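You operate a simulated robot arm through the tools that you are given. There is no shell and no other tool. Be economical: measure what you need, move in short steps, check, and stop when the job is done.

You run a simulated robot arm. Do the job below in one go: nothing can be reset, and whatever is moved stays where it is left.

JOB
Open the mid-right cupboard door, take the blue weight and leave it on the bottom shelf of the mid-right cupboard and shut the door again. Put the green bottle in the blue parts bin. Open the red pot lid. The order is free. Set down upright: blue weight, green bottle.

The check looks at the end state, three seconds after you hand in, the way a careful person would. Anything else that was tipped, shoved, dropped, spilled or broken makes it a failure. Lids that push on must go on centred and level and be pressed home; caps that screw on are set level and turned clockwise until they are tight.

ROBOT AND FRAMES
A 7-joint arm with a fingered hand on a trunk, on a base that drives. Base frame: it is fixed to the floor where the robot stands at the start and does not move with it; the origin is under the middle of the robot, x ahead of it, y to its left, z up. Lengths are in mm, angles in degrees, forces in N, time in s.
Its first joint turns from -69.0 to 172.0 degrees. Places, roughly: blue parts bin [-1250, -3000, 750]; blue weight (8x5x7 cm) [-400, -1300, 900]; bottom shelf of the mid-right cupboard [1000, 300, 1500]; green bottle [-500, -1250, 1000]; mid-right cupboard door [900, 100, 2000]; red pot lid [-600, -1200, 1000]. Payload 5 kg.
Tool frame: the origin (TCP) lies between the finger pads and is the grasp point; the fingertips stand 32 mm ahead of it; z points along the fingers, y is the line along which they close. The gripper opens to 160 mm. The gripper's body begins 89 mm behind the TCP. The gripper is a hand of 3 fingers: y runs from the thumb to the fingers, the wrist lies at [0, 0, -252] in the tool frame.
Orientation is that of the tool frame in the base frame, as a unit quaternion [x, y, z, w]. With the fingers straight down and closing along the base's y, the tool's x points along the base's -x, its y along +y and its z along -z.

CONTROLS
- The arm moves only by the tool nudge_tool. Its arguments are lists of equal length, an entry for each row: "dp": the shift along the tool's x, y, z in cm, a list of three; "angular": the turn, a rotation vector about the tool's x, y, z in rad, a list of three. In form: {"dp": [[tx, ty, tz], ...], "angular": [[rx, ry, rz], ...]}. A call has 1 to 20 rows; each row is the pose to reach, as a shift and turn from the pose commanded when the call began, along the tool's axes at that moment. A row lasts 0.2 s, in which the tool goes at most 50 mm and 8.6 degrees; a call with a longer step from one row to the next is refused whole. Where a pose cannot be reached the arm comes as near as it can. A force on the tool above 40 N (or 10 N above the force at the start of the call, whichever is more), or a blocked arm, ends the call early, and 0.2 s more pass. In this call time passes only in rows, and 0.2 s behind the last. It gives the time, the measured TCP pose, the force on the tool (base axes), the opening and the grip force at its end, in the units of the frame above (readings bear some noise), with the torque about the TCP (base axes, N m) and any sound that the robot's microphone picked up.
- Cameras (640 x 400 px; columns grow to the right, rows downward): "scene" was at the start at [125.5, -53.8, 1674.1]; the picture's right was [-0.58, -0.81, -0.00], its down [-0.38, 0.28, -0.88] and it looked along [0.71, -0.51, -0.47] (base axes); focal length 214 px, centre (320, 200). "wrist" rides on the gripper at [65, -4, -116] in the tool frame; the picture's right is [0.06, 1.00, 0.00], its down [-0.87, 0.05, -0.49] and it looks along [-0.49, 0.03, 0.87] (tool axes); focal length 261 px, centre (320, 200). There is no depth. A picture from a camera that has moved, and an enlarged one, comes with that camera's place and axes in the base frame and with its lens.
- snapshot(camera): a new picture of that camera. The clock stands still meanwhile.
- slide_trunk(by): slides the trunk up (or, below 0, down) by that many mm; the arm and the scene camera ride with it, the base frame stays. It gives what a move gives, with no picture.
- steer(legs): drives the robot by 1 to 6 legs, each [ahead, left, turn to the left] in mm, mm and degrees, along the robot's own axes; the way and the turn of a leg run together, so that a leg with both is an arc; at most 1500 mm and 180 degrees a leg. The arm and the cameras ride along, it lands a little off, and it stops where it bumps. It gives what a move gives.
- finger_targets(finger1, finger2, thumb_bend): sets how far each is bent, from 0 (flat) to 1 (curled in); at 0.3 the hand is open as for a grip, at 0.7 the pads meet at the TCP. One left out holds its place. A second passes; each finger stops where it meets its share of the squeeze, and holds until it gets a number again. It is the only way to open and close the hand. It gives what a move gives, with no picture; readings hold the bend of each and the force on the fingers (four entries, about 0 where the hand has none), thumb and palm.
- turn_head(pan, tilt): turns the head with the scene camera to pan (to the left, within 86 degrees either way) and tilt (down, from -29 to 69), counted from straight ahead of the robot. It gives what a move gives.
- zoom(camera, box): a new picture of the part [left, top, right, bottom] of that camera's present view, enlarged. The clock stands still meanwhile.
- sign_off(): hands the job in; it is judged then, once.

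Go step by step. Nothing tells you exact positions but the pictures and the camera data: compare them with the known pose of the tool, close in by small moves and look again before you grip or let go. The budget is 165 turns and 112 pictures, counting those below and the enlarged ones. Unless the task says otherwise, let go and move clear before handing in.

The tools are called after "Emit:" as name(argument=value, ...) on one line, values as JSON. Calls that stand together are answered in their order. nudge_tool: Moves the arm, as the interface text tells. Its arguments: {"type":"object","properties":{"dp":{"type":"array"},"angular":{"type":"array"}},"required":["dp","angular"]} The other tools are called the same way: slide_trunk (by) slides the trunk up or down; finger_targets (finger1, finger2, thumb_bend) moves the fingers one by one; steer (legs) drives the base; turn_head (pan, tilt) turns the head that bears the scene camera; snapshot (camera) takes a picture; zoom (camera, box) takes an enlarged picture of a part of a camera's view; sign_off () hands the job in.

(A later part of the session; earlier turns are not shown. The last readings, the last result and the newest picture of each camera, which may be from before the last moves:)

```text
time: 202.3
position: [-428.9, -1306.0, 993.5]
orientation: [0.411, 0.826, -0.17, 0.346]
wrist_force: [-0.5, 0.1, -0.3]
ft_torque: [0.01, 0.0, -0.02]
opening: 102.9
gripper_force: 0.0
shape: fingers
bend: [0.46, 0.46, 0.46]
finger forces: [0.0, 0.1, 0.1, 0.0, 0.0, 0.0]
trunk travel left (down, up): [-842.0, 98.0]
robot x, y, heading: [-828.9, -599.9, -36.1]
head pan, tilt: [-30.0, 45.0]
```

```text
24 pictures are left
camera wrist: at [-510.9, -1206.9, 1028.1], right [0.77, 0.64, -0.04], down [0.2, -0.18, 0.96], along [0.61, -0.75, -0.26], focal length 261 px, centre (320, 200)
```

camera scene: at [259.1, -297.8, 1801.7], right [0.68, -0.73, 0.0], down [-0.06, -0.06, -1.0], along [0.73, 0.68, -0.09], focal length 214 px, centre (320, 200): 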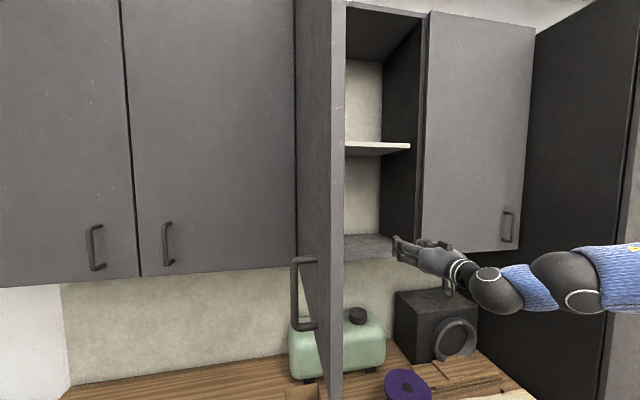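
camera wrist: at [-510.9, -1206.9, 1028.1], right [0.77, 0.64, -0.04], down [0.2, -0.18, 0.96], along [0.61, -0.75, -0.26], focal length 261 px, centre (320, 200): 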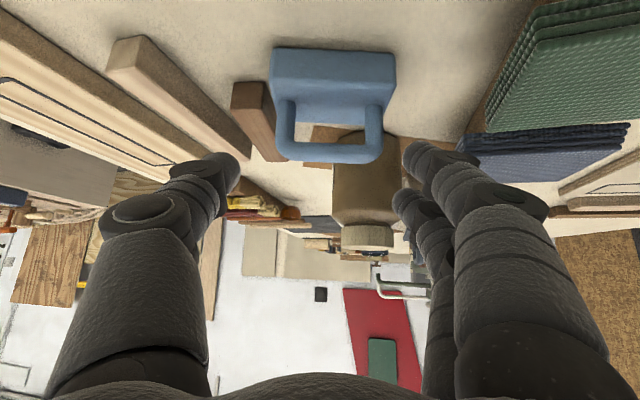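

Centre is now 37 mm ahead and ~6 mm left. Close in 15 mm and 6 mm left, then lower to z≈955 (keeping the thumb above the brick).

Emit:
nudge_tool(dp=[[-1.1, 0.6, 1.1]], angular=[[0, 0, 0]])

Emit:
slide_trunk(by=-38)

Emit:
snapshot(camera="wrist")

```text
time: 202.7
position: [-415.7, -1316.5, 992.5]
orientation: [0.41, 0.827, -0.167, 0.346]
wrist_force: [-0.5, -0.5, -0.3]
ft_torque: [-0.02, 0.02, 0.02]
opening: 103.2
gripper_force: 0.1
shape: fingers
bend: [0.46, 0.46, 0.46]
finger forces: [0.1, 0.1, 0.1, 0.1, 0.0, 0.1]
trunk travel left (down, up): [-842.0, 98.0]
robot x, y, heading: [-827.2, -597.3, -36.0]
head pan, tilt: [-30.0, 45.0]
```

```text
time: 203.5
position: [-415.7, -1315.6, 957.3]
orientation: [0.409, 0.827, -0.167, 0.347]
wrist_force: [-0.2, 1.5, 13.5]
ft_torque: [-0.76, 0.56, -0.07]
opening: 104.5
gripper_force: 6.9
shape: fingers
bend: [0.46, 0.46, 0.46]
finger forces: [0.0, 0.0, 0.0, 0.1, 14.0, 0.1]
trunk travel left (down, up): [-804.0, 136.0]
robot x, y, heading: [-831.1, -597.5, -36.0]
head pan, tilt: [-30.0, 45.0]
```

```text
23 pictures are left
camera wrist: at [-497.1, -1216.1, 992.0], right [0.77, 0.64, -0.04], down [0.2, -0.18, 0.96], along [0.61, -0.75, -0.26], focal length 261 px, centre (320, 200)
```

wrist: 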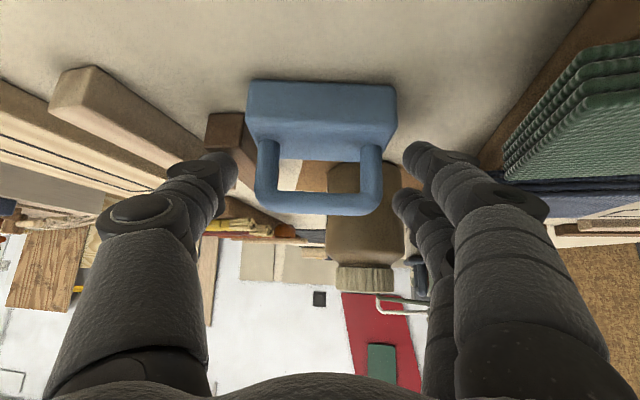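

The thumb touches the brick's top. Raise 6 mm and close gently.

Emit:
slide_trunk(by=6)

Emit:
finger_targets(finger1=0.62, finger2=0.62, thumb_bend=0.62)

Emit:
snapshot(camera="wrist")

```text
time: 204.1
position: [-415.6, -1315.6, 961.9]
orientation: [0.41, 0.827, -0.167, 0.346]
wrist_force: [-0.1, -0.4, -0.1]
ft_torque: [-0.01, -0.02, -0.01]
opening: 103.5
gripper_force: 0.0
shape: fingers
bend: [0.46, 0.46, 0.46]
finger forces: [0.0, 0.1, 0.0, 0.0, 0.0, 0.0]
trunk travel left (down, up): [-810.0, 130.0]
robot x, y, heading: [-826.4, -597.3, -35.8]
head pan, tilt: [-30.0, 45.0]
```

```text
time: 205.1
position: [-416.3, -1315.4, 961.6]
orientation: [0.411, 0.827, -0.167, 0.345]
wrist_force: [-1.0, -2.0, 2.9]
ft_torque: [0.11, -0.16, 0.03]
opening: 66.9
gripper_force: 8.4
shape: fingers
bend: [0.53, 0.62, 0.59]
finger forces: [7.7, 0.1, 0.0, 0.1, 9.7, 0.0]
trunk travel left (down, up): [-810.0, 130.0]
robot x, y, heading: [-825.8, -599.3, -36.4]
head pan, tilt: [-30.0, 45.0]
```

```text
22 pictures are left
camera wrist: at [-497.5, -1216.7, 997.0], right [0.77, 0.64, -0.04], down [0.2, -0.18, 0.96], along [0.61, -0.75, -0.26], focal length 261 px, centre (320, 200)
```

wrist: 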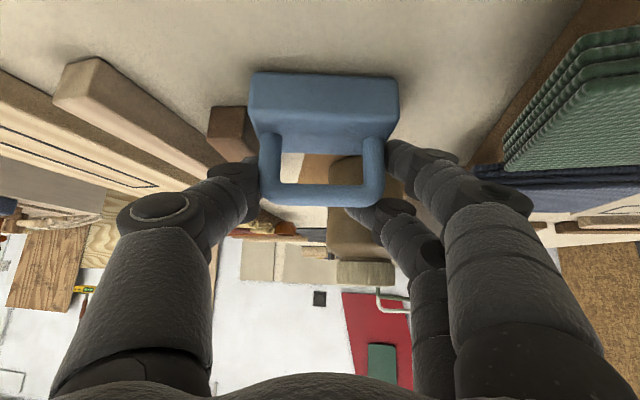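

Finger 1 and the thumb hold the arch posts. Try a gentle lift by the trunk and see whether it holds.

Emit:
finger_targets(finger1=0.72, thumb_bend=0.72)

Emit:
slide_trunk(by=30)

Emit:
snapshot(camera="wrist")

```text
time: 206.1
position: [-415.8, -1314.7, 963.0]
orientation: [0.41, 0.827, -0.168, 0.347]
wrist_force: [-1.8, -5.6, 17.1]
ft_torque: [0.25, -0.65, -0.09]
opening: 54.7
gripper_force: 15.9
shape: fingers
bend: [0.52, 0.62, 0.69]
finger forces: [16.2, 0.1, 0.0, 0.0, 15.5, 0.1]
trunk travel left (down, up): [-810.0, 130.0]
robot x, y, heading: [-833.4, -598.7, -36.2]
head pan, tilt: [-30.0, 45.0]
```

```text
time: 206.8
position: [-416.1, -1316.8, 989.9]
orientation: [0.409, 0.828, -0.166, 0.346]
wrist_force: [0.0, -0.6, -0.3]
ft_torque: [0.0, -0.04, -0.01]
opening: 21.5
gripper_force: 0.0
shape: fingers
bend: [0.63, 0.62, 0.72]
finger forces: [0.1, 0.1, 0.0, 0.0, 0.1, 0.0]
trunk travel left (down, up): [-840.0, 100.0]
robot x, y, heading: [-829.0, -596.4, -36.0]
head pan, tilt: [-30.0, 45.0]
```

```text
21 pictures are left
camera wrist: at [-497.3, -1217.0, 1026.0], right [0.77, 0.64, -0.04], down [0.2, -0.18, 0.96], along [0.61, -0.74, -0.27], focal length 261 px, centre (320, 200)
```

wrist: 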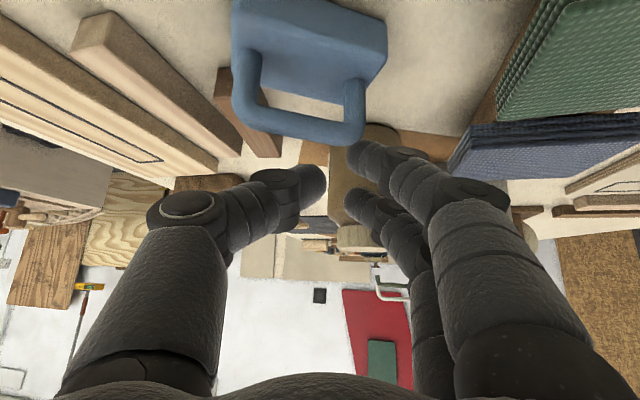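

It slipped back out: at 45° the fingertips push it toward the palm. I'll switch to a vertical grasp (the mid-shelf leaves ≈430 mm headroom, enough). Raise, open, and turn the tool vertical above the weight.

Emit:
slide_trunk(by=95)

Emit:
finger_targets(finger1=0.46, finger2=0.46, thumb_bend=0.46)

Emit:
nudge_tool(dp=[[0, 0, -0.5], [0, 0, -1], [0.3, 0, -1.5], [0.6, 0, -2], [0.9, 0, -2.5], [1.2, 0, -3], [1.2, 0, -3]], angular=[[0, 0.112, 0], [0, 0.224, 0], [0, 0.337, 0], [0, 0.449, 0], [0, 0.561, 0], [0, 0.673, 0], [0, 0.785, 0]])

Emit:
snapshot(camera="wrist")

```text
time: 208.1
position: [-416.1, -1316.3, 1086.4]
orientation: [0.41, 0.827, -0.167, 0.346]
wrist_force: [0.5, 0.3, -0.2]
ft_torque: [0.0, 0.02, 0.0]
opening: 21.8
gripper_force: 0.0
shape: fingers
bend: [0.63, 0.62, 0.72]
finger forces: [0.1, 0.0, 0.0, 0.0, 0.0, 0.1]
trunk travel left (down, up): [-935.0, 5.0]
robot x, y, heading: [-826.4, -596.8, -36.1]
head pan, tilt: [-30.0, 45.0]
```

```text
time: 209.1
position: [-415.8, -1314.8, 1085.6]
orientation: [0.41, 0.827, -0.167, 0.347]
wrist_force: [0.2, -0.9, 0.1]
ft_torque: [-0.03, 0.05, -0.03]
opening: 103.1
gripper_force: 0.0
shape: fingers
bend: [0.46, 0.46, 0.46]
finger forces: [0.0, 0.1, 0.1, 0.0, 0.0, 0.0]
trunk travel left (down, up): [-935.0, 5.0]
robot x, y, heading: [-824.9, -597.9, -36.2]
head pan, tilt: [-30.0, 45.0]
```

```text
time: 210.7
position: [-433.3, -1291.7, 1098.9]
orientation: [0.443, 0.897, 0.003, 0.002]
wrist_force: [0.0, -0.8, 0.1]
ft_torque: [-0.02, 0.01, -0.02]
opening: 103.2
gripper_force: 0.1
shape: fingers
bend: [0.46, 0.46, 0.46]
finger forces: [0.1, 0.0, 0.0, 0.0, 0.0, 0.0]
trunk travel left (down, up): [-935.0, 5.0]
robot x, y, heading: [-830.6, -597.8, -36.1]
head pan, tilt: [-30.0, 45.0]
```

```text
20 pictures are left
camera wrist: at [-477.4, -1243.4, 1214.1], right [0.75, 0.66, 0.01], down [0.57, -0.66, 0.49], along [0.33, -0.37, -0.87], focal length 261 px, centre (320, 200)
```

wrist: 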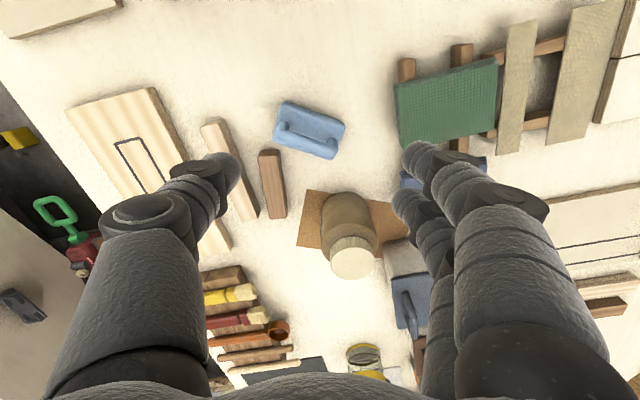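

Clear view: brick undisturbed, the weight is upright and turned ~20° more. Align: shift, yaw 0.34 rad, and lower partway.

Emit:
nudge_tool(dp=[[-0.3, -0.4, 0], [-0.5, -0.8, 0], [-0.7, -1.05, 0], [-0.7, -1.05, 3], [-0.7, -1.05, 6], [-0.7, -1.05, 8.5]], angular=[[0, 0, 0.113], [0, 0, 0.227], [0, 0, 0.34], [0, 0, 0.34], [0, 0, 0.34], [0, 0, 0.34]])

Emit:
snapshot(camera="wrist")

```text
time: 212.1
position: [-444.6, -1304.6, 1024.9]
orientation: [0.589, 0.808, 0.005, 0.004]
wrist_force: [0.3, 0.4, 0.9]
ft_torque: [-0.01, 0.03, 0.0]
opening: 103.3
gripper_force: 0.0
shape: fingers
bend: [0.46, 0.46, 0.46]
finger forces: [0.0, 0.0, 0.1, 0.0, 0.1, 0.0]
out of reach, approached as far as the arm can: row 6
trunk travel left (down, up): [-935.0, 5.0]
robot x, y, heading: [-829.4, -599.1, -36.5]
head pan, tilt: [-30.0, 45.0]
```

```text
19 pictures are left
camera wrist: at [-471.7, -1244.2, 1141.7], right [0.93, 0.37, 0.01], down [0.31, -0.81, 0.49], along [0.19, -0.46, -0.87], focal length 261 px, centre (320, 200)
```

wrist: 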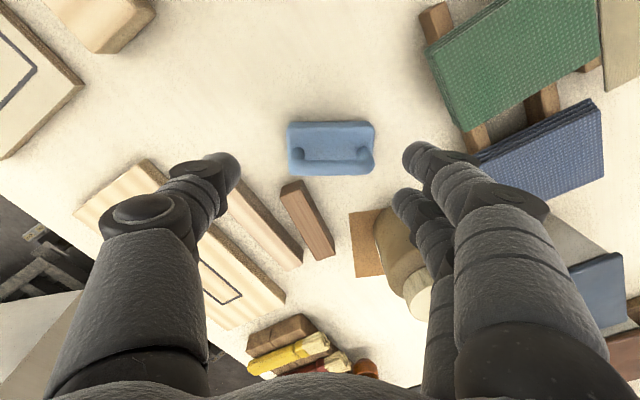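

Aligned; shift 7 mm left and lower by the trunk to just above bench contact.

Emit:
nudge_tool(dp=[[0.1, 0.7, 0]], angular=[[0, 0, 0]])

Emit:
slide_trunk(by=-70)

Emit:
snapshot(camera="wrist")

```text
time: 212.5
position: [-442.3, -1303.0, 1029.7]
orientation: [0.588, 0.809, 0.004, 0.004]
wrist_force: [-0.3, -0.1, -0.6]
ft_torque: [-0.02, 0.0, -0.01]
opening: 103.1
gripper_force: 0.0
shape: fingers
bend: [0.46, 0.46, 0.46]
finger forces: [0.0, 0.1, 0.0, 0.0, 0.0, 0.0]
out of reach, approached as far as the arm can: row 1
trunk travel left (down, up): [-935.0, 5.0]
robot x, y, heading: [-828.4, -595.2, -35.9]
head pan, tilt: [-30.0, 45.0]
```

```text
time: 213.6
position: [-442.9, -1303.2, 958.8]
orientation: [0.588, 0.809, 0.003, 0.004]
wrist_force: [0.4, -0.1, 0.1]
ft_torque: [-0.01, 0.02, -0.01]
opening: 103.1
gripper_force: 0.0
shape: fingers
bend: [0.46, 0.46, 0.46]
finger forces: [0.0, 0.0, 0.0, 0.0, 0.0, 0.1]
trunk travel left (down, up): [-865.0, 75.0]
robot x, y, heading: [-830.0, -598.5, -36.2]
head pan, tilt: [-30.0, 45.0]
```

```text
18 pictures are left
camera wrist: at [-467.7, -1241.7, 1074.7], right [0.93, 0.37, 0.01], down [0.31, -0.81, 0.49], along [0.19, -0.46, -0.87], focal length 261 px, centre (320, 200)
```

wrist: 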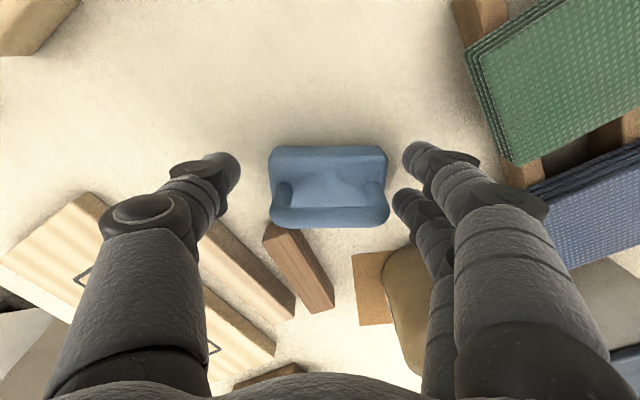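

Centred. Lower the last 14 mm and close.

Emit:
slide_trunk(by=-14)

Emit:
finger_targets(finger1=0.68, finger2=0.68, thumb_bend=0.68)

Emit:
snapshot(camera="wrist")

```text
time: 214.2
position: [-442.2, -1301.9, 945.0]
orientation: [0.587, 0.809, 0.004, 0.003]
wrist_force: [-0.2, 0.6, 0.4]
ft_torque: [-0.02, 0.03, -0.02]
opening: 102.9
gripper_force: 0.0
shape: fingers
bend: [0.46, 0.46, 0.46]
finger forces: [0.1, 0.1, 0.0, 0.1, 0.0, 0.0]
trunk travel left (down, up): [-851.0, 89.0]
robot x, y, heading: [-829.4, -597.5, -36.0]
head pan, tilt: [-30.0, 45.0]
```

```text
time: 215.2
position: [-443.5, -1302.5, 945.3]
orientation: [0.588, 0.809, 0.004, 0.003]
wrist_force: [0.1, 2.3, 0.9]
ft_torque: [0.19, -0.25, 0.12]
opening: 67.6
gripper_force: 27.1
shape: fingers
bend: [0.56, 0.52, 0.59]
finger forces: [16.9, 12.6, 0.0, 0.1, 24.8, 0.0]
trunk travel left (down, up): [-851.0, 89.0]
robot x, y, heading: [-826.4, -599.3, -36.3]
head pan, tilt: [-30.0, 45.0]
```

```text
17 pictures are left
camera wrist: at [-467.8, -1241.6, 1060.5], right [0.93, 0.37, 0.01], down [0.31, -0.81, 0.49], along [0.19, -0.46, -0.87], focal length 261 px, centre (320, 200)
```

wrist: 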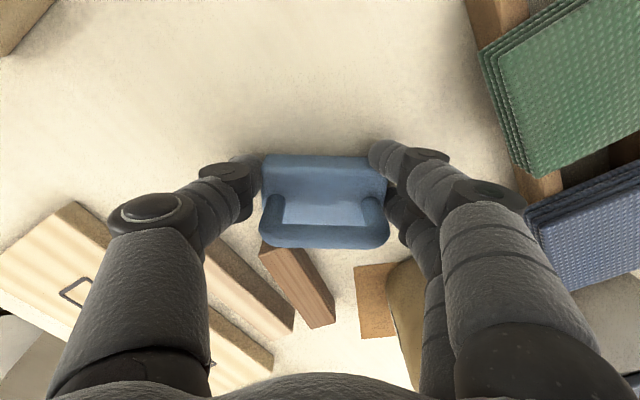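

Firm three-finger grip at 27 N. Lift with the trunk.

Emit:
slide_trunk(by=85)

Emit:
nudge_tool(dp=[[0, 0, -2.5], [0, 0, -5], [0, 0, -7.5], [0, 0, -10]], angular=[[0, 0, -0.1], [0, 0, -0.2], [0, 0, -0.3], [0, 0, -0.4]])

Emit:
snapshot(camera="wrist")

```text
time: 216.4
position: [-440.7, -1302.8, 1028.0]
orientation: [0.588, 0.809, 0.003, 0.004]
wrist_force: [-0.1, -0.5, -5.6]
ft_torque: [0.1, 0.05, 0.0]
opening: 67.4
gripper_force: 25.1
shape: fingers
bend: [0.56, 0.51, 0.6]
finger forces: [14.5, 12.1, 0.1, 0.0, 24.3, 0.0]
trunk travel left (down, up): [-936.0, 4.0]
robot x, y, heading: [-828.5, -595.9, -36.2]
head pan, tilt: [-30.0, 45.0]
```

```text
time: 217.4
position: [-445.1, -1300.7, 1130.2]
orientation: [0.415, 0.91, 0.003, 0.005]
wrist_force: [-0.8, 0.5, -5.6]
ft_torque: [0.04, 0.05, 0.0]
opening: 67.3
gripper_force: 25.4
shape: fingers
bend: [0.56, 0.51, 0.6]
finger forces: [14.4, 12.1, 0.0, 0.0, 24.2, 0.0]
trunk travel left (down, up): [-936.0, 4.0]
robot x, y, heading: [-828.1, -597.6, -36.1]
head pan, tilt: [-30.0, 45.0]
```

```text
16 pictures are left
camera wrist: at [-491.7, -1254.7, 1245.8], right [0.71, 0.7, 0.01], down [0.61, -0.62, 0.5], along [0.35, -0.35, -0.87], focal length 261 px, centre (320, 200)
```

wrist: 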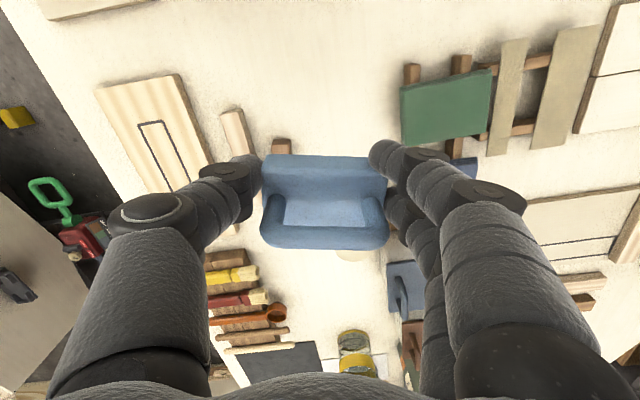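

The weight is held firmly (≈0.55 kg). Drive to open floor, then raise the hand, keeping the tool vertical.

Emit:
steer(legs=[[-561, 377, 0]])

Emit:
nudge_tool(dp=[[0, 0, -4], [0, 0, -8], [0, 0, -12], [0, 0, -16], [0, 0, -20], [0, 0, -24], [0, 0, -28], [0, 0, -32], [0, 0, -36], [0, 0, -40], [0, 0, -44], [0, 0, -48]], angular=[[0, 0, 0], [0, 0, 0], [0, 0, 0], [0, 0, 0], [0, 0, 0], [0, 0, 0], [0, 0, 0], [0, 0, 0], [0, 0, 0], [0, 0, 0], [0, 0, 0], [0, 0, 0]])

```text
time: 221.2
position: [-678.8, -667.6, 1129.2]
orientation: [0.418, 0.908, 0.003, 0.005]
wrist_force: [0.6, 0.4, -5.3]
ft_torque: [0.02, 0.09, 0.01]
opening: 67.2
gripper_force: 25.4
shape: fingers
bend: [0.56, 0.51, 0.6]
finger forces: [14.5, 12.2, 0.0, 0.1, 24.2, 0.1]
trunk travel left (down, up): [-936.0, 4.0]
robot x, y, heading: [-1063.9, 41.0, -36.6]
head pan, tilt: [-30.0, 45.0]
```

```text
time: 223.8
position: [-685.9, -666.8, 1609.3]
orientation: [0.417, 0.909, 0.003, 0.004]
wrist_force: [-0.7, -0.3, -5.6]
ft_torque: [0.0, 0.01, 0.01]
opening: 67.4
gripper_force: 25.0
shape: fingers
bend: [0.56, 0.51, 0.6]
finger forces: [13.8, 12.4, 0.0, 0.0, 24.1, 0.0]
trunk travel left (down, up): [-936.0, 4.0]
robot x, y, heading: [-1062.8, 40.6, -36.6]
head pan, tilt: [-30.0, 45.0]
```

Vertical at z≈1609 is reachable. Drive to the cupboard and turn to face the opening.

Emit:
steer(legs=[[665, 468, 0], [577, -82, 0], [0, 0, 89.6]])

Emit:
turn_head(pan=-25, tilt=8)

Emit:
snapshot(camera="scene")

Emit:
snapshot(camera="wrist")

```text
time: 234.8
position: [875.8, -30.2, 1609.4]
orientation: [-0.338, 0.941, 0.005, 0.0]
wrist_force: [0.1, -0.1, -6.7]
ft_torque: [-0.09, 0.07, -0.01]
opening: 53.9
gripper_force: 20.6
shape: fingers
bend: [0.62, 0.5, 0.61]
finger forces: [6.8, 14.3, 0.0, 0.1, 19.9, 0.1]
trunk travel left (down, up): [-936.0, 4.0]
robot x, y, heading: [161.9, -388.5, 52.6]
head pan, tilt: [-30.0, 45.0]
```

```text
time: 235.8
position: [877.3, -30.8, 1610.4]
orientation: [-0.337, 0.941, 0.005, 0.002]
wrist_force: [-0.7, -0.5, -5.9]
ft_torque: [-0.05, 0.02, 0.0]
opening: 53.8
gripper_force: 20.5
shape: fingers
bend: [0.62, 0.5, 0.61]
finger forces: [6.8, 14.3, 0.1, 0.1, 19.7, 0.0]
trunk travel left (down, up): [-936.0, 4.0]
robot x, y, heading: [164.7, -390.6, 52.4]
head pan, tilt: [-25.0, 8.0]
```

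```text
15 pictures are left
camera scene: at [276.6, -308.4, 1817.7], right [0.46, -0.89, 0.0], down [-0.12, -0.06, -0.99], along [0.88, 0.46, -0.14], focal length 214 px, centre (320, 200)
```

scene: 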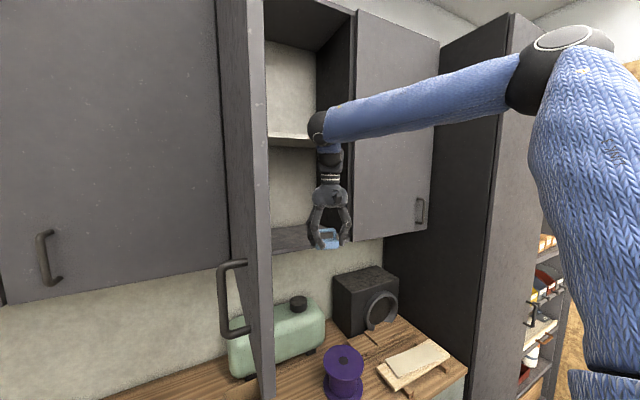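

```text
14 pictures are left
camera wrist: at [829.0, -76.0, 1724.9], right [-0.68, 0.73, 0.01], down [0.64, 0.59, 0.5], along [0.36, 0.34, -0.87], focal length 261 px, centre (320, 200)
```

wrist: 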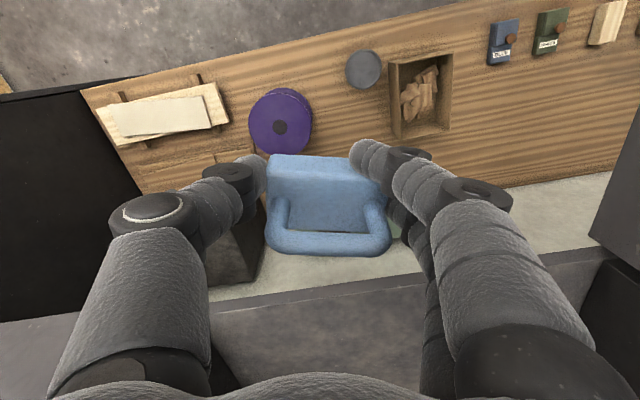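

The mid-shelf would catch the wrist if the tool stays vertical, so I'll lean the tool ~30° (weight pivots level again on touchdown) and extend forward with the arm.

Emit:
nudge_tool(dp=[[0, 0, 0], [0, 0, 0], [0, 0, 0], [0, 0, 0], [-2, 0.5, 0], [-5, 1.2, 0], [-8.5, 1.9, 0], [-11.7, 2.7, 0]], angular=[[0, -0.09, 0], [0, -0.18, 0], [0, -0.27, 0], [0, -0.36, 0], [0, -0.44, 0], [0, -0.52, 0], [0, -0.52, 0], [0, -0.52, 0]])

Emit:
snapshot(camera="wrist")

```text
time: 237.6
position: [952.0, 66.7, 1608.0]
orientation: [-0.324, 0.91, 0.091, 0.242]
wrist_force: [0.1, 0.9, -5.4]
ft_torque: [-0.18, 0.11, 0.04]
opening: 52.0
gripper_force: 20.5
shape: fingers
bend: [0.62, 0.5, 0.61]
finger forces: [6.8, 14.6, 0.1, 0.1, 19.4, 0.1]
trunk travel left (down, up): [-936.0, 4.0]
robot x, y, heading: [164.3, -390.4, 52.3]
head pan, tilt: [-25.0, 8.0]
```

```text
13 pictures are left
camera wrist: at [867.9, -9.5, 1676.2], right [-0.67, 0.74, -0.02], down [0.36, 0.36, 0.86], along [0.64, 0.57, -0.51], focal length 261 px, centre (320, 200)
```

wrist: 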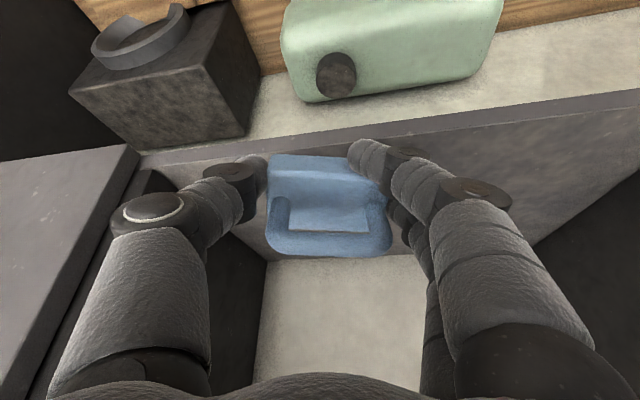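

The arm extends well. Drive 100 mm forward (30 mm right, away from the door), then the rest by arm.

Emit:
steer(legs=[[100, -30, 0]])

Emit:
nudge_tool(dp=[[-2.2, 0.55, 1.2], [-4.3, 1.1, 2.5]], angular=[[0, 0, 0], [0, 0, 0]])

Emit:
snapshot(camera="wrist")

```text
time: 238.8
position: [1035.2, 126.3, 1609.3]
orientation: [-0.325, 0.91, 0.092, 0.242]
wrist_force: [-0.5, 0.1, -6.2]
ft_torque: [-0.13, 0.17, 0.01]
opening: 52.3
gripper_force: 21.5
shape: fingers
bend: [0.62, 0.5, 0.61]
finger forces: [6.6, 14.4, 0.1, 0.0, 19.5, 0.0]
trunk travel left (down, up): [-936.0, 4.0]
robot x, y, heading: [248.1, -330.6, 52.7]
head pan, tilt: [-25.0, 8.0]
```

```text
time: 239.4
position: [1068.8, 167.9, 1608.3]
orientation: [-0.325, 0.91, 0.09, 0.241]
wrist_force: [1.1, 1.0, -6.2]
ft_torque: [-0.15, 0.13, 0.02]
opening: 51.8
gripper_force: 20.5
shape: fingers
bend: [0.62, 0.5, 0.61]
finger forces: [6.6, 14.7, 0.0, 0.0, 19.4, 0.0]
trunk travel left (down, up): [-936.0, 4.0]
robot x, y, heading: [247.9, -333.0, 52.3]
head pan, tilt: [-25.0, 8.0]
```

```text
12 pictures are left
camera wrist: at [984.3, 91.2, 1675.7], right [-0.68, 0.74, -0.02], down [0.36, 0.36, 0.86], along [0.64, 0.57, -0.51], focal length 261 px, centre (320, 200)
```

wrist: 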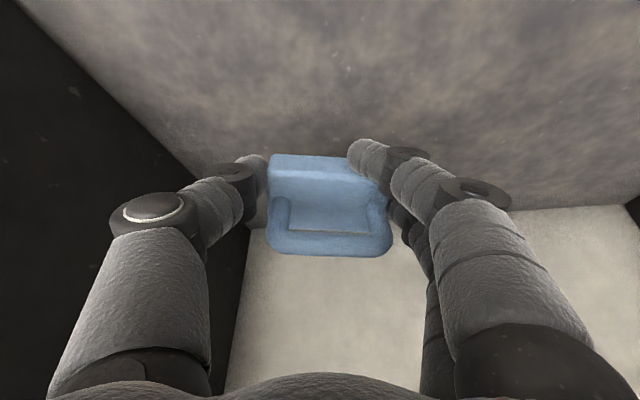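

Weight is ~100 mm inside the shelf front. Lower it gently until contact.

Emit:
nudge_tool(dp=[[0.5, 0, 0.87], [0.87, 0, 1.5], [1.1, 0, 1.95], [1.35, 0, 2.35], [1.6, 0, 2.75], [1.85, 0, 3.2], [2.1, 0, 3.6]], angular=[[0, 0, 0], [0, 0, 0], [0, 0, 0], [0, 0, 0], [0, 0, 0], [0, 0, 0], [0, 0, 0]])

Emit:
snapshot(camera="wrist")

```text
time: 241.0
position: [1066.4, 166.7, 1568.5]
orientation: [-0.324, 0.91, 0.092, 0.241]
wrist_force: [-1.5, 0.7, -5.0]
ft_torque: [-0.11, 0.08, -0.01]
opening: 51.8
gripper_force: 20.1
shape: fingers
bend: [0.62, 0.5, 0.61]
finger forces: [6.4, 14.6, 0.0, 0.0, 19.4, 0.0]
trunk travel left (down, up): [-936.0, 4.0]
robot x, y, heading: [246.7, -332.1, 52.5]
head pan, tilt: [-25.0, 8.0]
```

```text
11 pictures are left
camera wrist: at [980.8, 90.0, 1635.7], right [-0.68, 0.74, -0.02], down [0.36, 0.36, 0.86], along [0.64, 0.57, -0.51], focal length 261 px, centre (320, 200)
```

wrist: 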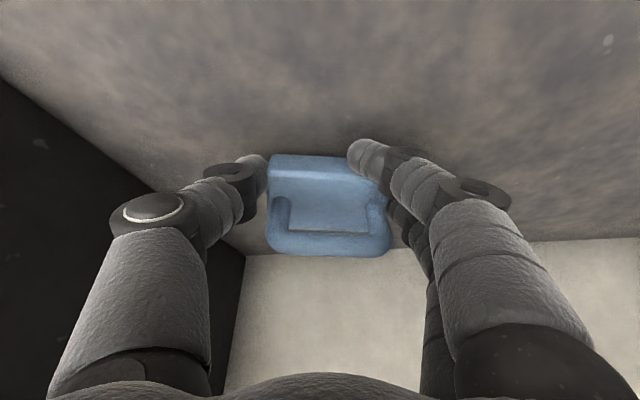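

No contact yet; keep lowering.

Emit:
nudge_tool(dp=[[0.25, 0, 0.43], [0.5, 0, 0.87], [0.75, 0, 1.3], [1, 0, 1.73], [1.25, 0, 2.17], [1.5, 0, 2.6], [1.75, 0, 3.03], [2, 0, 3.46]], angular=[[0, 0, 0], [0, 0, 0], [0, 0, 0], [0, 0, 0], [0, 0, 0], [0, 0, 0], [0, 0, 0], [0, 0, 0]])

Emit:
snapshot(camera="wrist")

```text
time: 241.9
position: [1064.2, 170.0, 1561.2]
orientation: [-0.323, 0.908, 0.096, 0.248]
wrist_force: [-7.2, -1.6, 12.3]
ft_torque: [0.1, 0.52, 0.11]
opening: 48.5
gripper_force: 28.3
shape: fingers
bend: [0.67, 0.5, 0.61]
finger forces: [21.5, 15.2, 0.1, 0.0, 19.1, 0.0]
trunk travel left (down, up): [-936.0, 4.0]
robot x, y, heading: [246.7, -324.7, 52.5]
head pan, tilt: [-25.0, 8.0]
stopped in row 4: the force on the tool passed its limit (the readings are from after the stop); the commanded pose is now the measured one
```

```text
10 pictures are left
camera wrist: at [978.4, 91.4, 1627.5], right [-0.68, 0.74, -0.02], down [0.35, 0.35, 0.87], along [0.65, 0.58, -0.49], focal length 261 px, centre (320, 200)
```

wrist: 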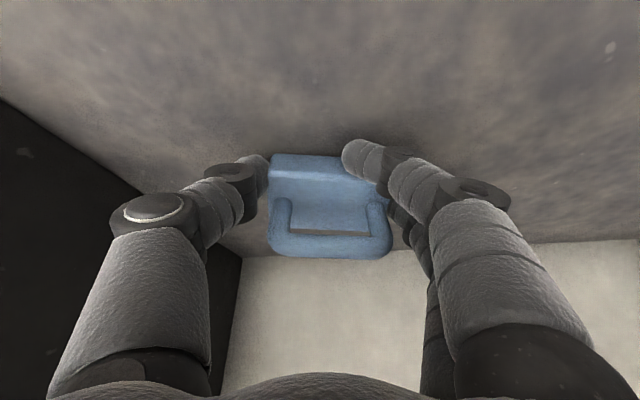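

Contact. Bring the lean back by ~12° so the weight is closer to level, then press down lightly.

Emit:
nudge_tool(dp=[[0, 0, 0], [0, 0, 0], [0.2, 0, 0.3], [0.4, 0, 0.6]], angular=[[0, 0.07, 0], [0, 0.14, 0], [0, 0.21, 0], [0, 0.21, 0]])

Emit:
finger_targets(finger1=0.57, finger2=0.49, thumb_bend=0.6)

Emit:
snapshot(camera="wrist")

```text
time: 242.8
position: [1066.5, 169.3, 1560.5]
orientation: [-0.332, 0.928, 0.065, 0.156]
wrist_force: [1.8, 1.4, 12.8]
ft_torque: [-0.01, 0.07, -0.09]
opening: 41.7
gripper_force: 26.0
shape: fingers
bend: [0.67, 0.49, 0.63]
finger forces: [16.0, 16.2, 0.0, 0.0, 18.9, 0.0]
trunk travel left (down, up): [-936.0, 4.0]
robot x, y, heading: [245.1, -330.2, 52.5]
head pan, tilt: [-25.0, 8.0]
stopped in row 4: the force on the tool passed its limit (the readings are from after the stop); the commanded pose is now the measured one
```

```text
time: 243.8
position: [1066.8, 168.5, 1561.0]
orientation: [-0.332, 0.928, 0.064, 0.155]
wrist_force: [12.3, -2.2, 29.1]
ft_torque: [-0.46, -0.7, 0.15]
opening: 43.6
gripper_force: 16.9
shape: fingers
bend: [0.67, 0.47, 0.59]
finger forces: [14.4, 2.1, 0.1, 0.0, 18.1, 0.0]
trunk travel left (down, up): [-936.0, 4.0]
robot x, y, heading: [244.3, -330.6, 52.4]
head pan, tilt: [-25.0, 8.0]
```

```text
9 pictures are left
camera wrist: at [992.9, 100.6, 1647.9], right [-0.68, 0.73, 0.0], down [0.48, 0.45, 0.75], along [0.55, 0.51, -0.66], focal length 261 px, centre (320, 200)
```

wrist: 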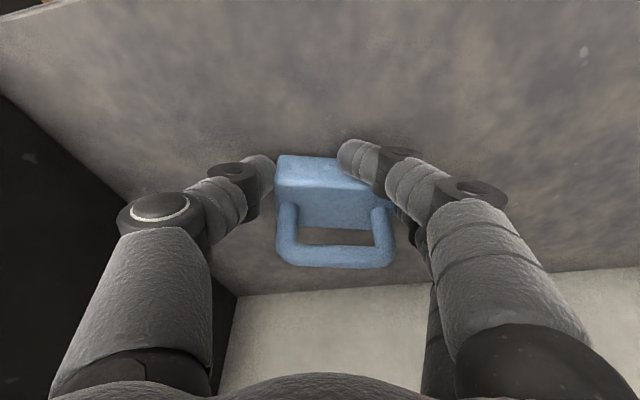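

The weight sits on the shelf. Relieve the pressure a little, then open the fingers.

Emit:
nudge_tool(dp=[[-0.15, 0, -0.5]], angular=[[0, 0, 0]])

Emit:
finger_targets(finger1=0.47, finger2=0.44, thumb_bend=0.5)

Emit:
snapshot(camera="wrist")

```text
time: 244.2
position: [1066.8, 169.0, 1560.1]
orientation: [-0.332, 0.929, 0.062, 0.154]
wrist_force: [2.5, -3.6, 5.5]
ft_torque: [-0.09, 0.14, 0.02]
opening: 44.8
gripper_force: 9.1
shape: fingers
bend: [0.66, 0.46, 0.59]
finger forces: [11.6, 3.3, 0.0, 0.0, 3.1, 0.1]
trunk travel left (down, up): [-936.0, 4.0]
robot x, y, heading: [246.0, -328.0, 52.6]
head pan, tilt: [-25.0, 8.0]
```

```text
time: 245.2
position: [1065.7, 167.9, 1565.3]
orientation: [-0.332, 0.928, 0.064, 0.154]
wrist_force: [-0.1, -3.6, 10.6]
ft_torque: [0.24, 0.42, 0.2]
opening: 85.8
gripper_force: 5.5
shape: fingers
bend: [0.52, 0.44, 0.5]
finger forces: [11.1, 0.1, 0.0, 0.0, 0.0, 0.1]
trunk travel left (down, up): [-936.0, 4.0]
robot x, y, heading: [246.4, -333.8, 52.4]
head pan, tilt: [-25.0, 8.0]
```

```text
8 pictures are left
camera wrist: at [992.2, 100.6, 1651.9], right [-0.68, 0.73, 0.0], down [0.48, 0.45, 0.75], along [0.55, 0.51, -0.66], focal length 261 px, centre (320, 200)
```

wrist: 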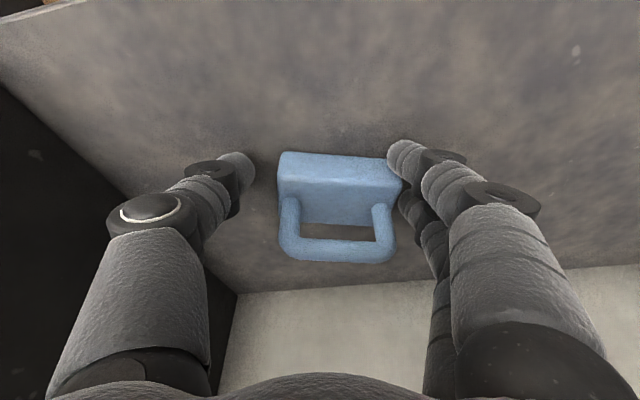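

The weight stands flat on the shelf. Open wider and withdraw along the tool axis.

Emit:
finger_targets(finger1=0.43, finger2=0.43, thumb_bend=0.45)

Emit:
nudge_tool(dp=[[0, 0, -1.5], [0, 0, -3.5], [0, 0, -6], [0, 0, -8.5], [0, 0, -10.5]], angular=[[0, 0, 0], [0, 0, 0], [0, 0, 0], [0, 0, 0], [0, 0, 0]])

Emit:
steer(legs=[[-180, -40, 0]])

Emit:
snapshot(camera="scene")

```text
time: 246.2
position: [1066.8, 169.8, 1563.2]
orientation: [-0.332, 0.929, 0.062, 0.153]
wrist_force: [-0.7, -0.5, 0.1]
ft_torque: [-0.02, 0.06, 0.04]
opening: 111.7
gripper_force: 0.1
shape: fingers
bend: [0.43, 0.43, 0.45]
finger forces: [0.0, 0.0, 0.1, 0.1, 0.1, 0.1]
trunk travel left (down, up): [-936.0, 4.0]
robot x, y, heading: [247.9, -327.4, 52.3]
head pan, tilt: [-25.0, 8.0]
```

```text
time: 247.4
position: [1039.4, 146.4, 1662.3]
orientation: [-0.333, 0.928, 0.064, 0.155]
wrist_force: [-0.8, -0.3, 0.3]
ft_torque: [-0.02, -0.01, -0.01]
opening: 111.6
gripper_force: 0.1
shape: fingers
bend: [0.43, 0.43, 0.45]
finger forces: [0.0, 0.1, 0.1, 0.1, 0.0, 0.0]
trunk travel left (down, up): [-936.0, 4.0]
robot x, y, heading: [245.6, -330.6, 52.7]
head pan, tilt: [-25.0, 8.0]
```

```text
time: 248.9
position: [965.3, -18.8, 1659.6]
orientation: [-0.331, 0.929, 0.063, 0.154]
wrist_force: [-0.3, -0.5, -0.5]
ft_torque: [-0.01, 0.01, -0.01]
opening: 111.6
gripper_force: 0.1
shape: fingers
bend: [0.43, 0.43, 0.45]
finger forces: [0.0, 0.0, 0.0, 0.1, 0.0, 0.0]
trunk travel left (down, up): [-936.0, 4.0]
robot x, y, heading: [166.7, -494.4, 52.7]
head pan, tilt: [-25.0, 8.0]
```

```text
7 pictures are left
camera scene: at [284.0, -414.0, 1817.6], right [0.46, -0.89, 0.0], down [-0.12, -0.06, -0.99], along [0.88, 0.46, -0.14], focal length 214 px, centre (320, 200)
```

scene: 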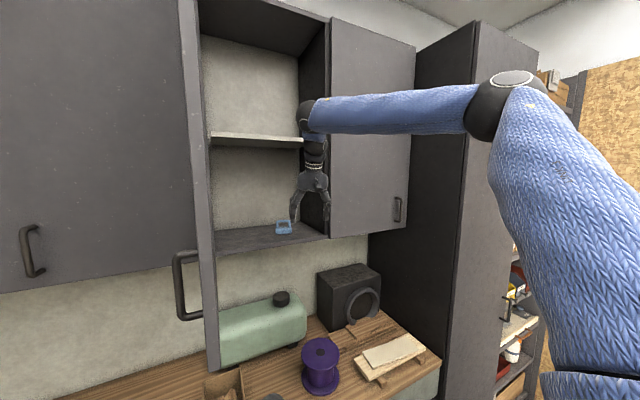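

The weight stands upright inside. To shut the door I need the hand on its outer (left) side: retract, make a fist, lower the trunk and pass beneath the door.

Emit:
nudge_tool(dp=[[3.6, -0.8, -1.2], [7.2, -1.6, -2.3], [10.8, -2.5, -3.5], [14.3, -3.3, -4.6]], angular=[[0, 0.078, 0], [0, 0.155, 0], [0, 0.233, 0], [0, 0.31, 0]])

Emit:
finger_targets(finger1=0.8, finger2=0.8, thumb_bend=0.8)

Emit:
slide_trunk(by=-600)

```text
time: 249.9
position: [868.2, -141.7, 1657.9]
orientation: [-0.337, 0.941, 0.01, 0.009]
wrist_force: [-0.5, 0.2, 0.4]
ft_torque: [0.03, 0.01, 0.0]
opening: 111.7
gripper_force: 0.1
shape: fingers
bend: [0.43, 0.43, 0.45]
finger forces: [0.0, 0.0, 0.1, 0.1, 0.0, 0.1]
trunk travel left (down, up): [-936.0, 4.0]
robot x, y, heading: [170.1, -498.7, 52.5]
head pan, tilt: [-25.0, 8.0]
```

```text
time: 250.9
position: [869.0, -142.1, 1658.3]
orientation: [-0.337, 0.941, 0.012, 0.008]
wrist_force: [0.1, -1.0, 0.2]
ft_torque: [0.0, 0.01, 0.0]
opening: 2.3
gripper_force: 0.0
shape: fingers
bend: [0.76, 0.76, 0.77]
finger forces: [0.0, 0.0, 0.1, 0.1, 0.1, 0.0]
trunk travel left (down, up): [-936.0, 4.0]
robot x, y, heading: [168.6, -497.4, 52.9]
head pan, tilt: [-25.0, 8.0]
```

```text
refused: -600 is not a number from -400 to 400
```

Emit:
slide_trunk(by=-400)

Emit:
slide_trunk(by=-170)

Emit:
steer(legs=[[-50, 0, 0], [0, 470, 0]])

Emit:
snapshot(camera="scene")

```text
time: 254.7
position: [868.6, -141.1, 1257.9]
orientation: [-0.338, 0.941, 0.011, 0.009]
wrist_force: [0.5, 0.2, 0.1]
ft_torque: [0.0, 0.05, 0.01]
opening: 2.5
gripper_force: 0.1
shape: fingers
bend: [0.76, 0.76, 0.77]
finger forces: [0.1, 0.0, 0.0, 0.0, 0.0, 0.1]
trunk travel left (down, up): [-536.0, 404.0]
robot x, y, heading: [165.9, -496.9, 52.4]
head pan, tilt: [-25.0, 8.0]
```

```text
time: 256.6
position: [868.4, -141.3, 1089.0]
orientation: [-0.337, 0.942, 0.011, 0.008]
wrist_force: [0.5, 0.2, -0.3]
ft_torque: [-0.03, -0.03, -0.04]
opening: 1.9
gripper_force: 0.0
shape: fingers
bend: [0.76, 0.76, 0.77]
finger forces: [0.0, 0.0, 0.0, 0.0, 0.0, 0.0]
trunk travel left (down, up): [-366.0, 574.0]
robot x, y, heading: [168.4, -497.4, 52.3]
head pan, tilt: [-25.0, 8.0]
```

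```text
time: 259.9
position: [468.1, 103.7, 1088.2]
orientation: [-0.336, 0.942, 0.01, 0.01]
wrist_force: [-1.4, 0.1, -0.2]
ft_torque: [-0.01, -0.01, -0.02]
opening: 2.0
gripper_force: 0.1
shape: fingers
bend: [0.76, 0.76, 0.77]
finger forces: [0.0, 0.0, 0.0, 0.0, 0.0, 0.1]
trunk travel left (down, up): [-366.0, 574.0]
robot x, y, heading: [-231.4, -252.4, 52.4]
head pan, tilt: [-25.0, 8.0]
```

```text
6 pictures are left
camera scene: at [-118.1, -169.4, 1247.9], right [0.46, -0.89, 0.0], down [-0.12, -0.06, -0.99], along [0.88, 0.45, -0.14], focal length 214 px, centre (320, 200)
```

scene: 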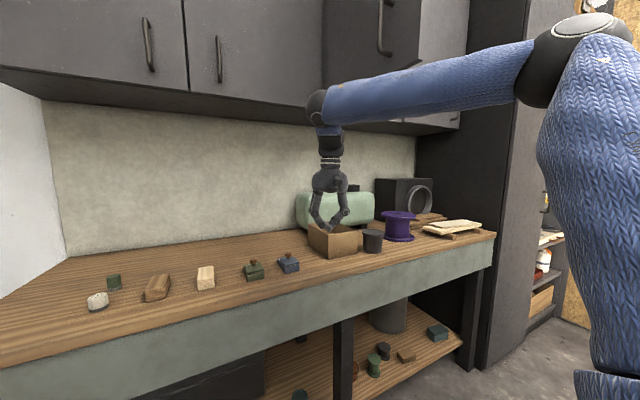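

Hand is left of the door now, but the forearm runs beneath it. Use the horizontal hand pose (wrist behind, clear of the door edge): fix yaw, then pitch to horizontal.

Emit:
nudge_tool(dp=[[0, 0, 0], [0, 0, 0]], angular=[[0, 0, -0.113], [0, 0, -0.227]])

Emit:
nudge_tool(dp=[[0, 0, 0], [0, -0.3, 0], [0, -0.6, -0.5], [0, -1, -1], [0, -1.5, -2], [0, -2, -3], [0, -2.5, -4], [0, -3, -5], [0, -3.5, -6], [0, -4, -7], [0, -4, -8], [0, -4, -8]], angular=[[0, -0.131, 0], [0, -0.262, 0], [0, -0.393, 0], [0, -0.524, 0], [0, -0.654, 0], [0, -0.785, 0], [0, -0.916, 0], [0, -1.047, 0], [0, -1.178, 0], [0, -1.309, 0], [0, -1.44, 0], [0, -1.571, 0]])

```text
time: 260.6
position: [467.8, 102.0, 1087.6]
orientation: [-0.442, 0.897, 0.009, 0.01]
wrist_force: [1.1, 0.2, -0.2]
ft_torque: [0.01, 0.05, 0.0]
opening: 2.3
gripper_force: 0.2
shape: fingers
bend: [0.76, 0.76, 0.77]
finger forces: [0.0, 0.0, 0.0, 0.1, 0.0, 0.0]
trunk travel left (down, up): [-366.0, 574.0]
robot x, y, heading: [-232.4, -254.5, 52.0]
head pan, tilt: [-25.0, 8.0]
```

```text
time: 263.1
position: [501.7, 76.3, 1168.8]
orientation: [-0.303, 0.627, 0.319, 0.643]
wrist_force: [-0.1, 1.0, 0.7]
ft_torque: [-0.01, 0.04, 0.05]
opening: 2.2
gripper_force: 0.0
shape: fingers
bend: [0.76, 0.76, 0.77]
finger forces: [0.0, 0.0, 0.0, 0.1, 0.0, 0.1]
trunk travel left (down, up): [-366.0, 574.0]
robot x, y, heading: [-228.5, -253.7, 52.2]
head pan, tilt: [-25.0, 8.0]
```

Horizontal pose reached. Shift left and back slightly, then raise up beside the door's outer face.

Emit:
steer(legs=[[-25, 95, 0]])

Emit:
slide_trunk(by=400)

Emit:
slide_trunk(by=40)

Emit:
steer(legs=[[10, -170, 0], [60, -110, 0]])

Emit:
snapshot(camera="scene")

```text
time: 264.3
position: [406.7, 115.3, 1168.7]
orientation: [-0.304, 0.627, 0.318, 0.642]
wrist_force: [-0.8, -0.2, 0.4]
ft_torque: [-0.04, -0.01, -0.06]
opening: 2.1
gripper_force: 0.0
shape: fingers
bend: [0.76, 0.76, 0.77]
finger forces: [0.0, 0.0, 0.1, 0.0, 0.1, 0.0]
trunk travel left (down, up): [-366.0, 574.0]
robot x, y, heading: [-323.1, -212.4, 52.4]
head pan, tilt: [-25.0, 8.0]
```

```text
time: 268.1
position: [409.4, 115.2, 1567.3]
orientation: [-0.304, 0.627, 0.319, 0.642]
wrist_force: [-0.3, 0.0, 0.5]
ft_torque: [0.02, 0.0, 0.01]
opening: 2.2
gripper_force: 0.1
shape: fingers
bend: [0.76, 0.76, 0.77]
finger forces: [0.1, 0.1, 0.1, 0.0, 0.0, 0.0]
trunk travel left (down, up): [-766.0, 174.0]
robot x, y, heading: [-323.8, -212.8, 52.3]
head pan, tilt: [-25.0, 8.0]
```

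```text
time: 268.9
position: [408.1, 114.2, 1607.5]
orientation: [-0.304, 0.627, 0.32, 0.642]
wrist_force: [0.5, 0.4, 0.2]
ft_torque: [0.02, -0.05, 0.02]
opening: 2.3
gripper_force: 0.0
shape: fingers
bend: [0.76, 0.76, 0.77]
finger forces: [0.0, 0.0, 0.1, 0.0, 0.1, 0.0]
trunk travel left (down, up): [-806.0, 134.0]
robot x, y, heading: [-321.2, -211.7, 52.3]
head pan, tilt: [-25.0, 8.0]
```

```text
time: 271.3
position: [669.9, 0.8, 1608.1]
orientation: [-0.305, 0.627, 0.319, 0.642]
wrist_force: [0.2, 0.9, -0.3]
ft_torque: [0.02, 0.01, 0.01]
opening: 2.1
gripper_force: 0.1
shape: fingers
bend: [0.76, 0.76, 0.77]
finger forces: [0.0, 0.0, 0.0, 0.0, 0.0, 0.0]
trunk travel left (down, up): [-806.0, 134.0]
robot x, y, heading: [-61.6, -325.2, 52.2]
head pan, tilt: [-25.0, 8.0]
```

```text
5 pictures are left
camera scene: at [52.8, -245.3, 1687.9], right [0.46, -0.89, 0.0], down [-0.12, -0.06, -0.99], along [0.88, 0.45, -0.14], focal length 214 px, centre (320, 200)
```

scene: 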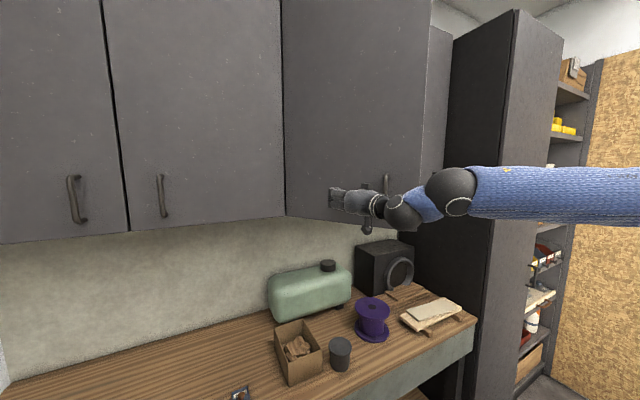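

The door is closing well. Continue forward-right.

Emit:
steer(legs=[[40, -120, 0], [110, -90, 0], [60, -20, 0]])

```text
time: 274.1
position: [984.9, 27.0, 1605.6]
orientation: [-0.304, 0.628, 0.319, 0.641]
wrist_force: [0.6, 0.2, -1.2]
ft_torque: [0.03, -0.01, 0.05]
opening: 2.2
gripper_force: 0.1
shape: fingers
bend: [0.77, 0.77, 0.77]
finger forces: [0.0, 0.0, 0.0, 0.0, 0.1, 0.0]
trunk travel left (down, up): [-806.0, 134.0]
robot x, y, heading: [250.1, -302.1, 52.3]
head pan, tilt: [-25.0, 8.0]
```

Press straight forward until the door is shut (force stop).

Emit:
steer(legs=[[70, 0, 0]])

Emit:
zoom(camera="scene", box=[160, 0, 560, 260])

```text
time: 275.0
position: [998.6, 49.7, 1613.5]
orientation: [-0.304, 0.623, 0.322, 0.645]
wrist_force: [-19.4, -25.8, 2.2]
ft_torque: [-0.17, 0.16, 0.1]
opening: 1.2
gripper_force: 28.8
shape: fingers
bend: [0.78, 0.78, 0.81]
finger forces: [0.0, 0.0, 0.1, 0.0, 58.1, 0.1]
trunk travel left (down, up): [-806.0, 134.0]
robot x, y, heading: [275.0, -270.0, 52.0]
head pan, tilt: [-25.0, 8.0]
stopped in leg 1: the force on the tool passed its limit (the readings are from after the stop); the commanded pose is now the measured one
```

```text
1.54 times, centred on (360, 130) of scene
camera zoom: at [384.4, -195.1, 1688.3], right [0.46, -0.89, 0.0], down [-0.12, -0.06, -0.99], along [0.88, 0.45, -0.14], focal length 330 px, centre (258, 308)
```

zoom: 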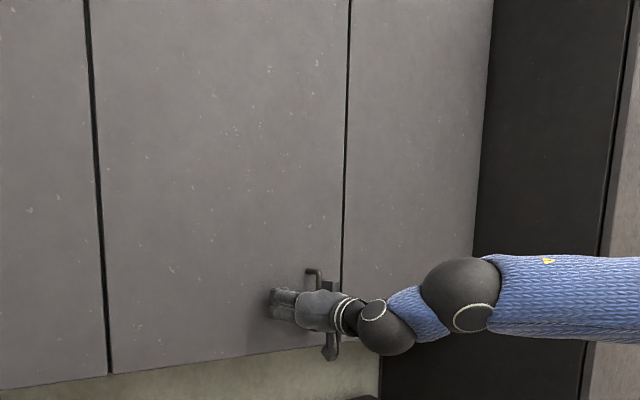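

The door is shut flush. Back off, turn away and drive back to the bench for the pot lid.

Emit:
steer(legs=[[-150, 0, 0], [0, 0, -88], [-560, 90, 0], [-673, -440, 0]])

```text
time: 286.9
position: [-681.9, -672.8, 1610.5]
orientation: [0.21, 0.663, -0.211, 0.687]
wrist_force: [0.4, 0.2, 0.5]
ft_torque: [0.01, -0.01, 0.01]
opening: 1.5
gripper_force: 0.1
shape: fingers
bend: [0.77, 0.77, 0.79]
finger forces: [0.0, 0.1, 0.0, 0.1, 0.0, 0.1]
trunk travel left (down, up): [-806.0, 134.0]
robot x, y, heading: [-1051.1, 41.3, -34.7]
head pan, tilt: [-25.0, 8.0]
```

Back at open floor. Bring the hand vertical and down.

Emit:
nudge_tool(dp=[[4, 0.3, -0.3], [8, 0.6, -0.6], [12, 0.9, -0.9], [16, 1.2, -1.2], [20, 1.5, -1.5], [24, 1.8, -1.8], [28, 2.1, -2.1], [32, 2.4, -2.4], [36, 2.7, -2.7], [40, 3, -3], [43, 3, -3], [46, 3, -3]], angular=[[0, 0.133, 0], [0, 0.267, 0], [0, 0.4, 0], [0, 0.533, 0], [0, 0.667, 0], [0, 0.8, 0], [0, 0.933, 0], [0, 1.067, 0], [0, 1.2, 0], [0, 1.333, 0], [0, 1.467, 0], [0, 1.6, 0]])

Emit:
finger_targets(finger1=0.5, finger2=0.5, thumb_bend=0.5)

```text
time: 289.5
position: [-673.3, -637.9, 1148.4]
orientation: [0.298, 0.955, 0.004, 0.001]
wrist_force: [-0.1, -0.5, -0.5]
ft_torque: [0.01, 0.03, 0.02]
opening: 1.6
gripper_force: 0.1
shape: fingers
bend: [0.77, 0.77, 0.79]
finger forces: [0.1, 0.0, 0.1, 0.1, 0.0, 0.0]
trunk travel left (down, up): [-806.0, 134.0]
robot x, y, heading: [-1045.6, 39.8, -34.9]
head pan, tilt: [-25.0, 8.0]
```

```text
time: 290.5
position: [-674.0, -636.9, 1150.1]
orientation: [0.297, 0.955, 0.003, 0.004]
wrist_force: [0.4, -0.5, -0.1]
ft_torque: [0.02, 0.02, -0.01]
opening: 86.9
gripper_force: 0.1
shape: fingers
bend: [0.5, 0.5, 0.5]
finger forces: [0.0, 0.0, 0.0, 0.0, 0.0, 0.1]
trunk travel left (down, up): [-806.0, 134.0]
robot x, y, heading: [-1043.4, 39.0, -34.7]
head pan, tilt: [-25.0, 8.0]
```

Emit:
steer(legs=[[395, -426, -0.8]])

Emit:
snapshot(camera="wrist")

```text
time: 293.8
position: [-605.5, -1218.7, 1149.2]
orientation: [0.302, 0.953, 0.004, 0.003]
wrist_force: [0.1, -0.2, 0.4]
ft_torque: [0.02, -0.01, -0.02]
opening: 86.7
gripper_force: 0.0
shape: fingers
bend: [0.5, 0.5, 0.5]
finger forces: [0.0, 0.0, 0.0, 0.1, 0.0, 0.1]
trunk travel left (down, up): [-806.0, 134.0]
robot x, y, heading: [-971.2, -540.5, -35.5]
head pan, tilt: [-25.0, 8.0]
```

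```text
3 pictures are left
camera wrist: at [-662.6, -1185.7, 1265.3], right [0.52, 0.85, 0.01], down [0.74, -0.46, 0.49], along [0.42, -0.25, -0.87], focal length 261 px, centre (320, 200)
```

wrist: 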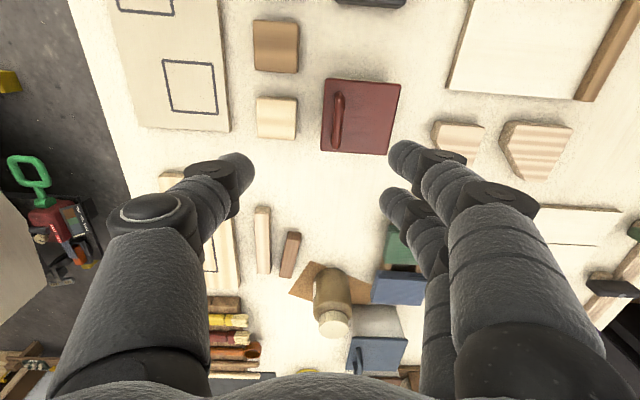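

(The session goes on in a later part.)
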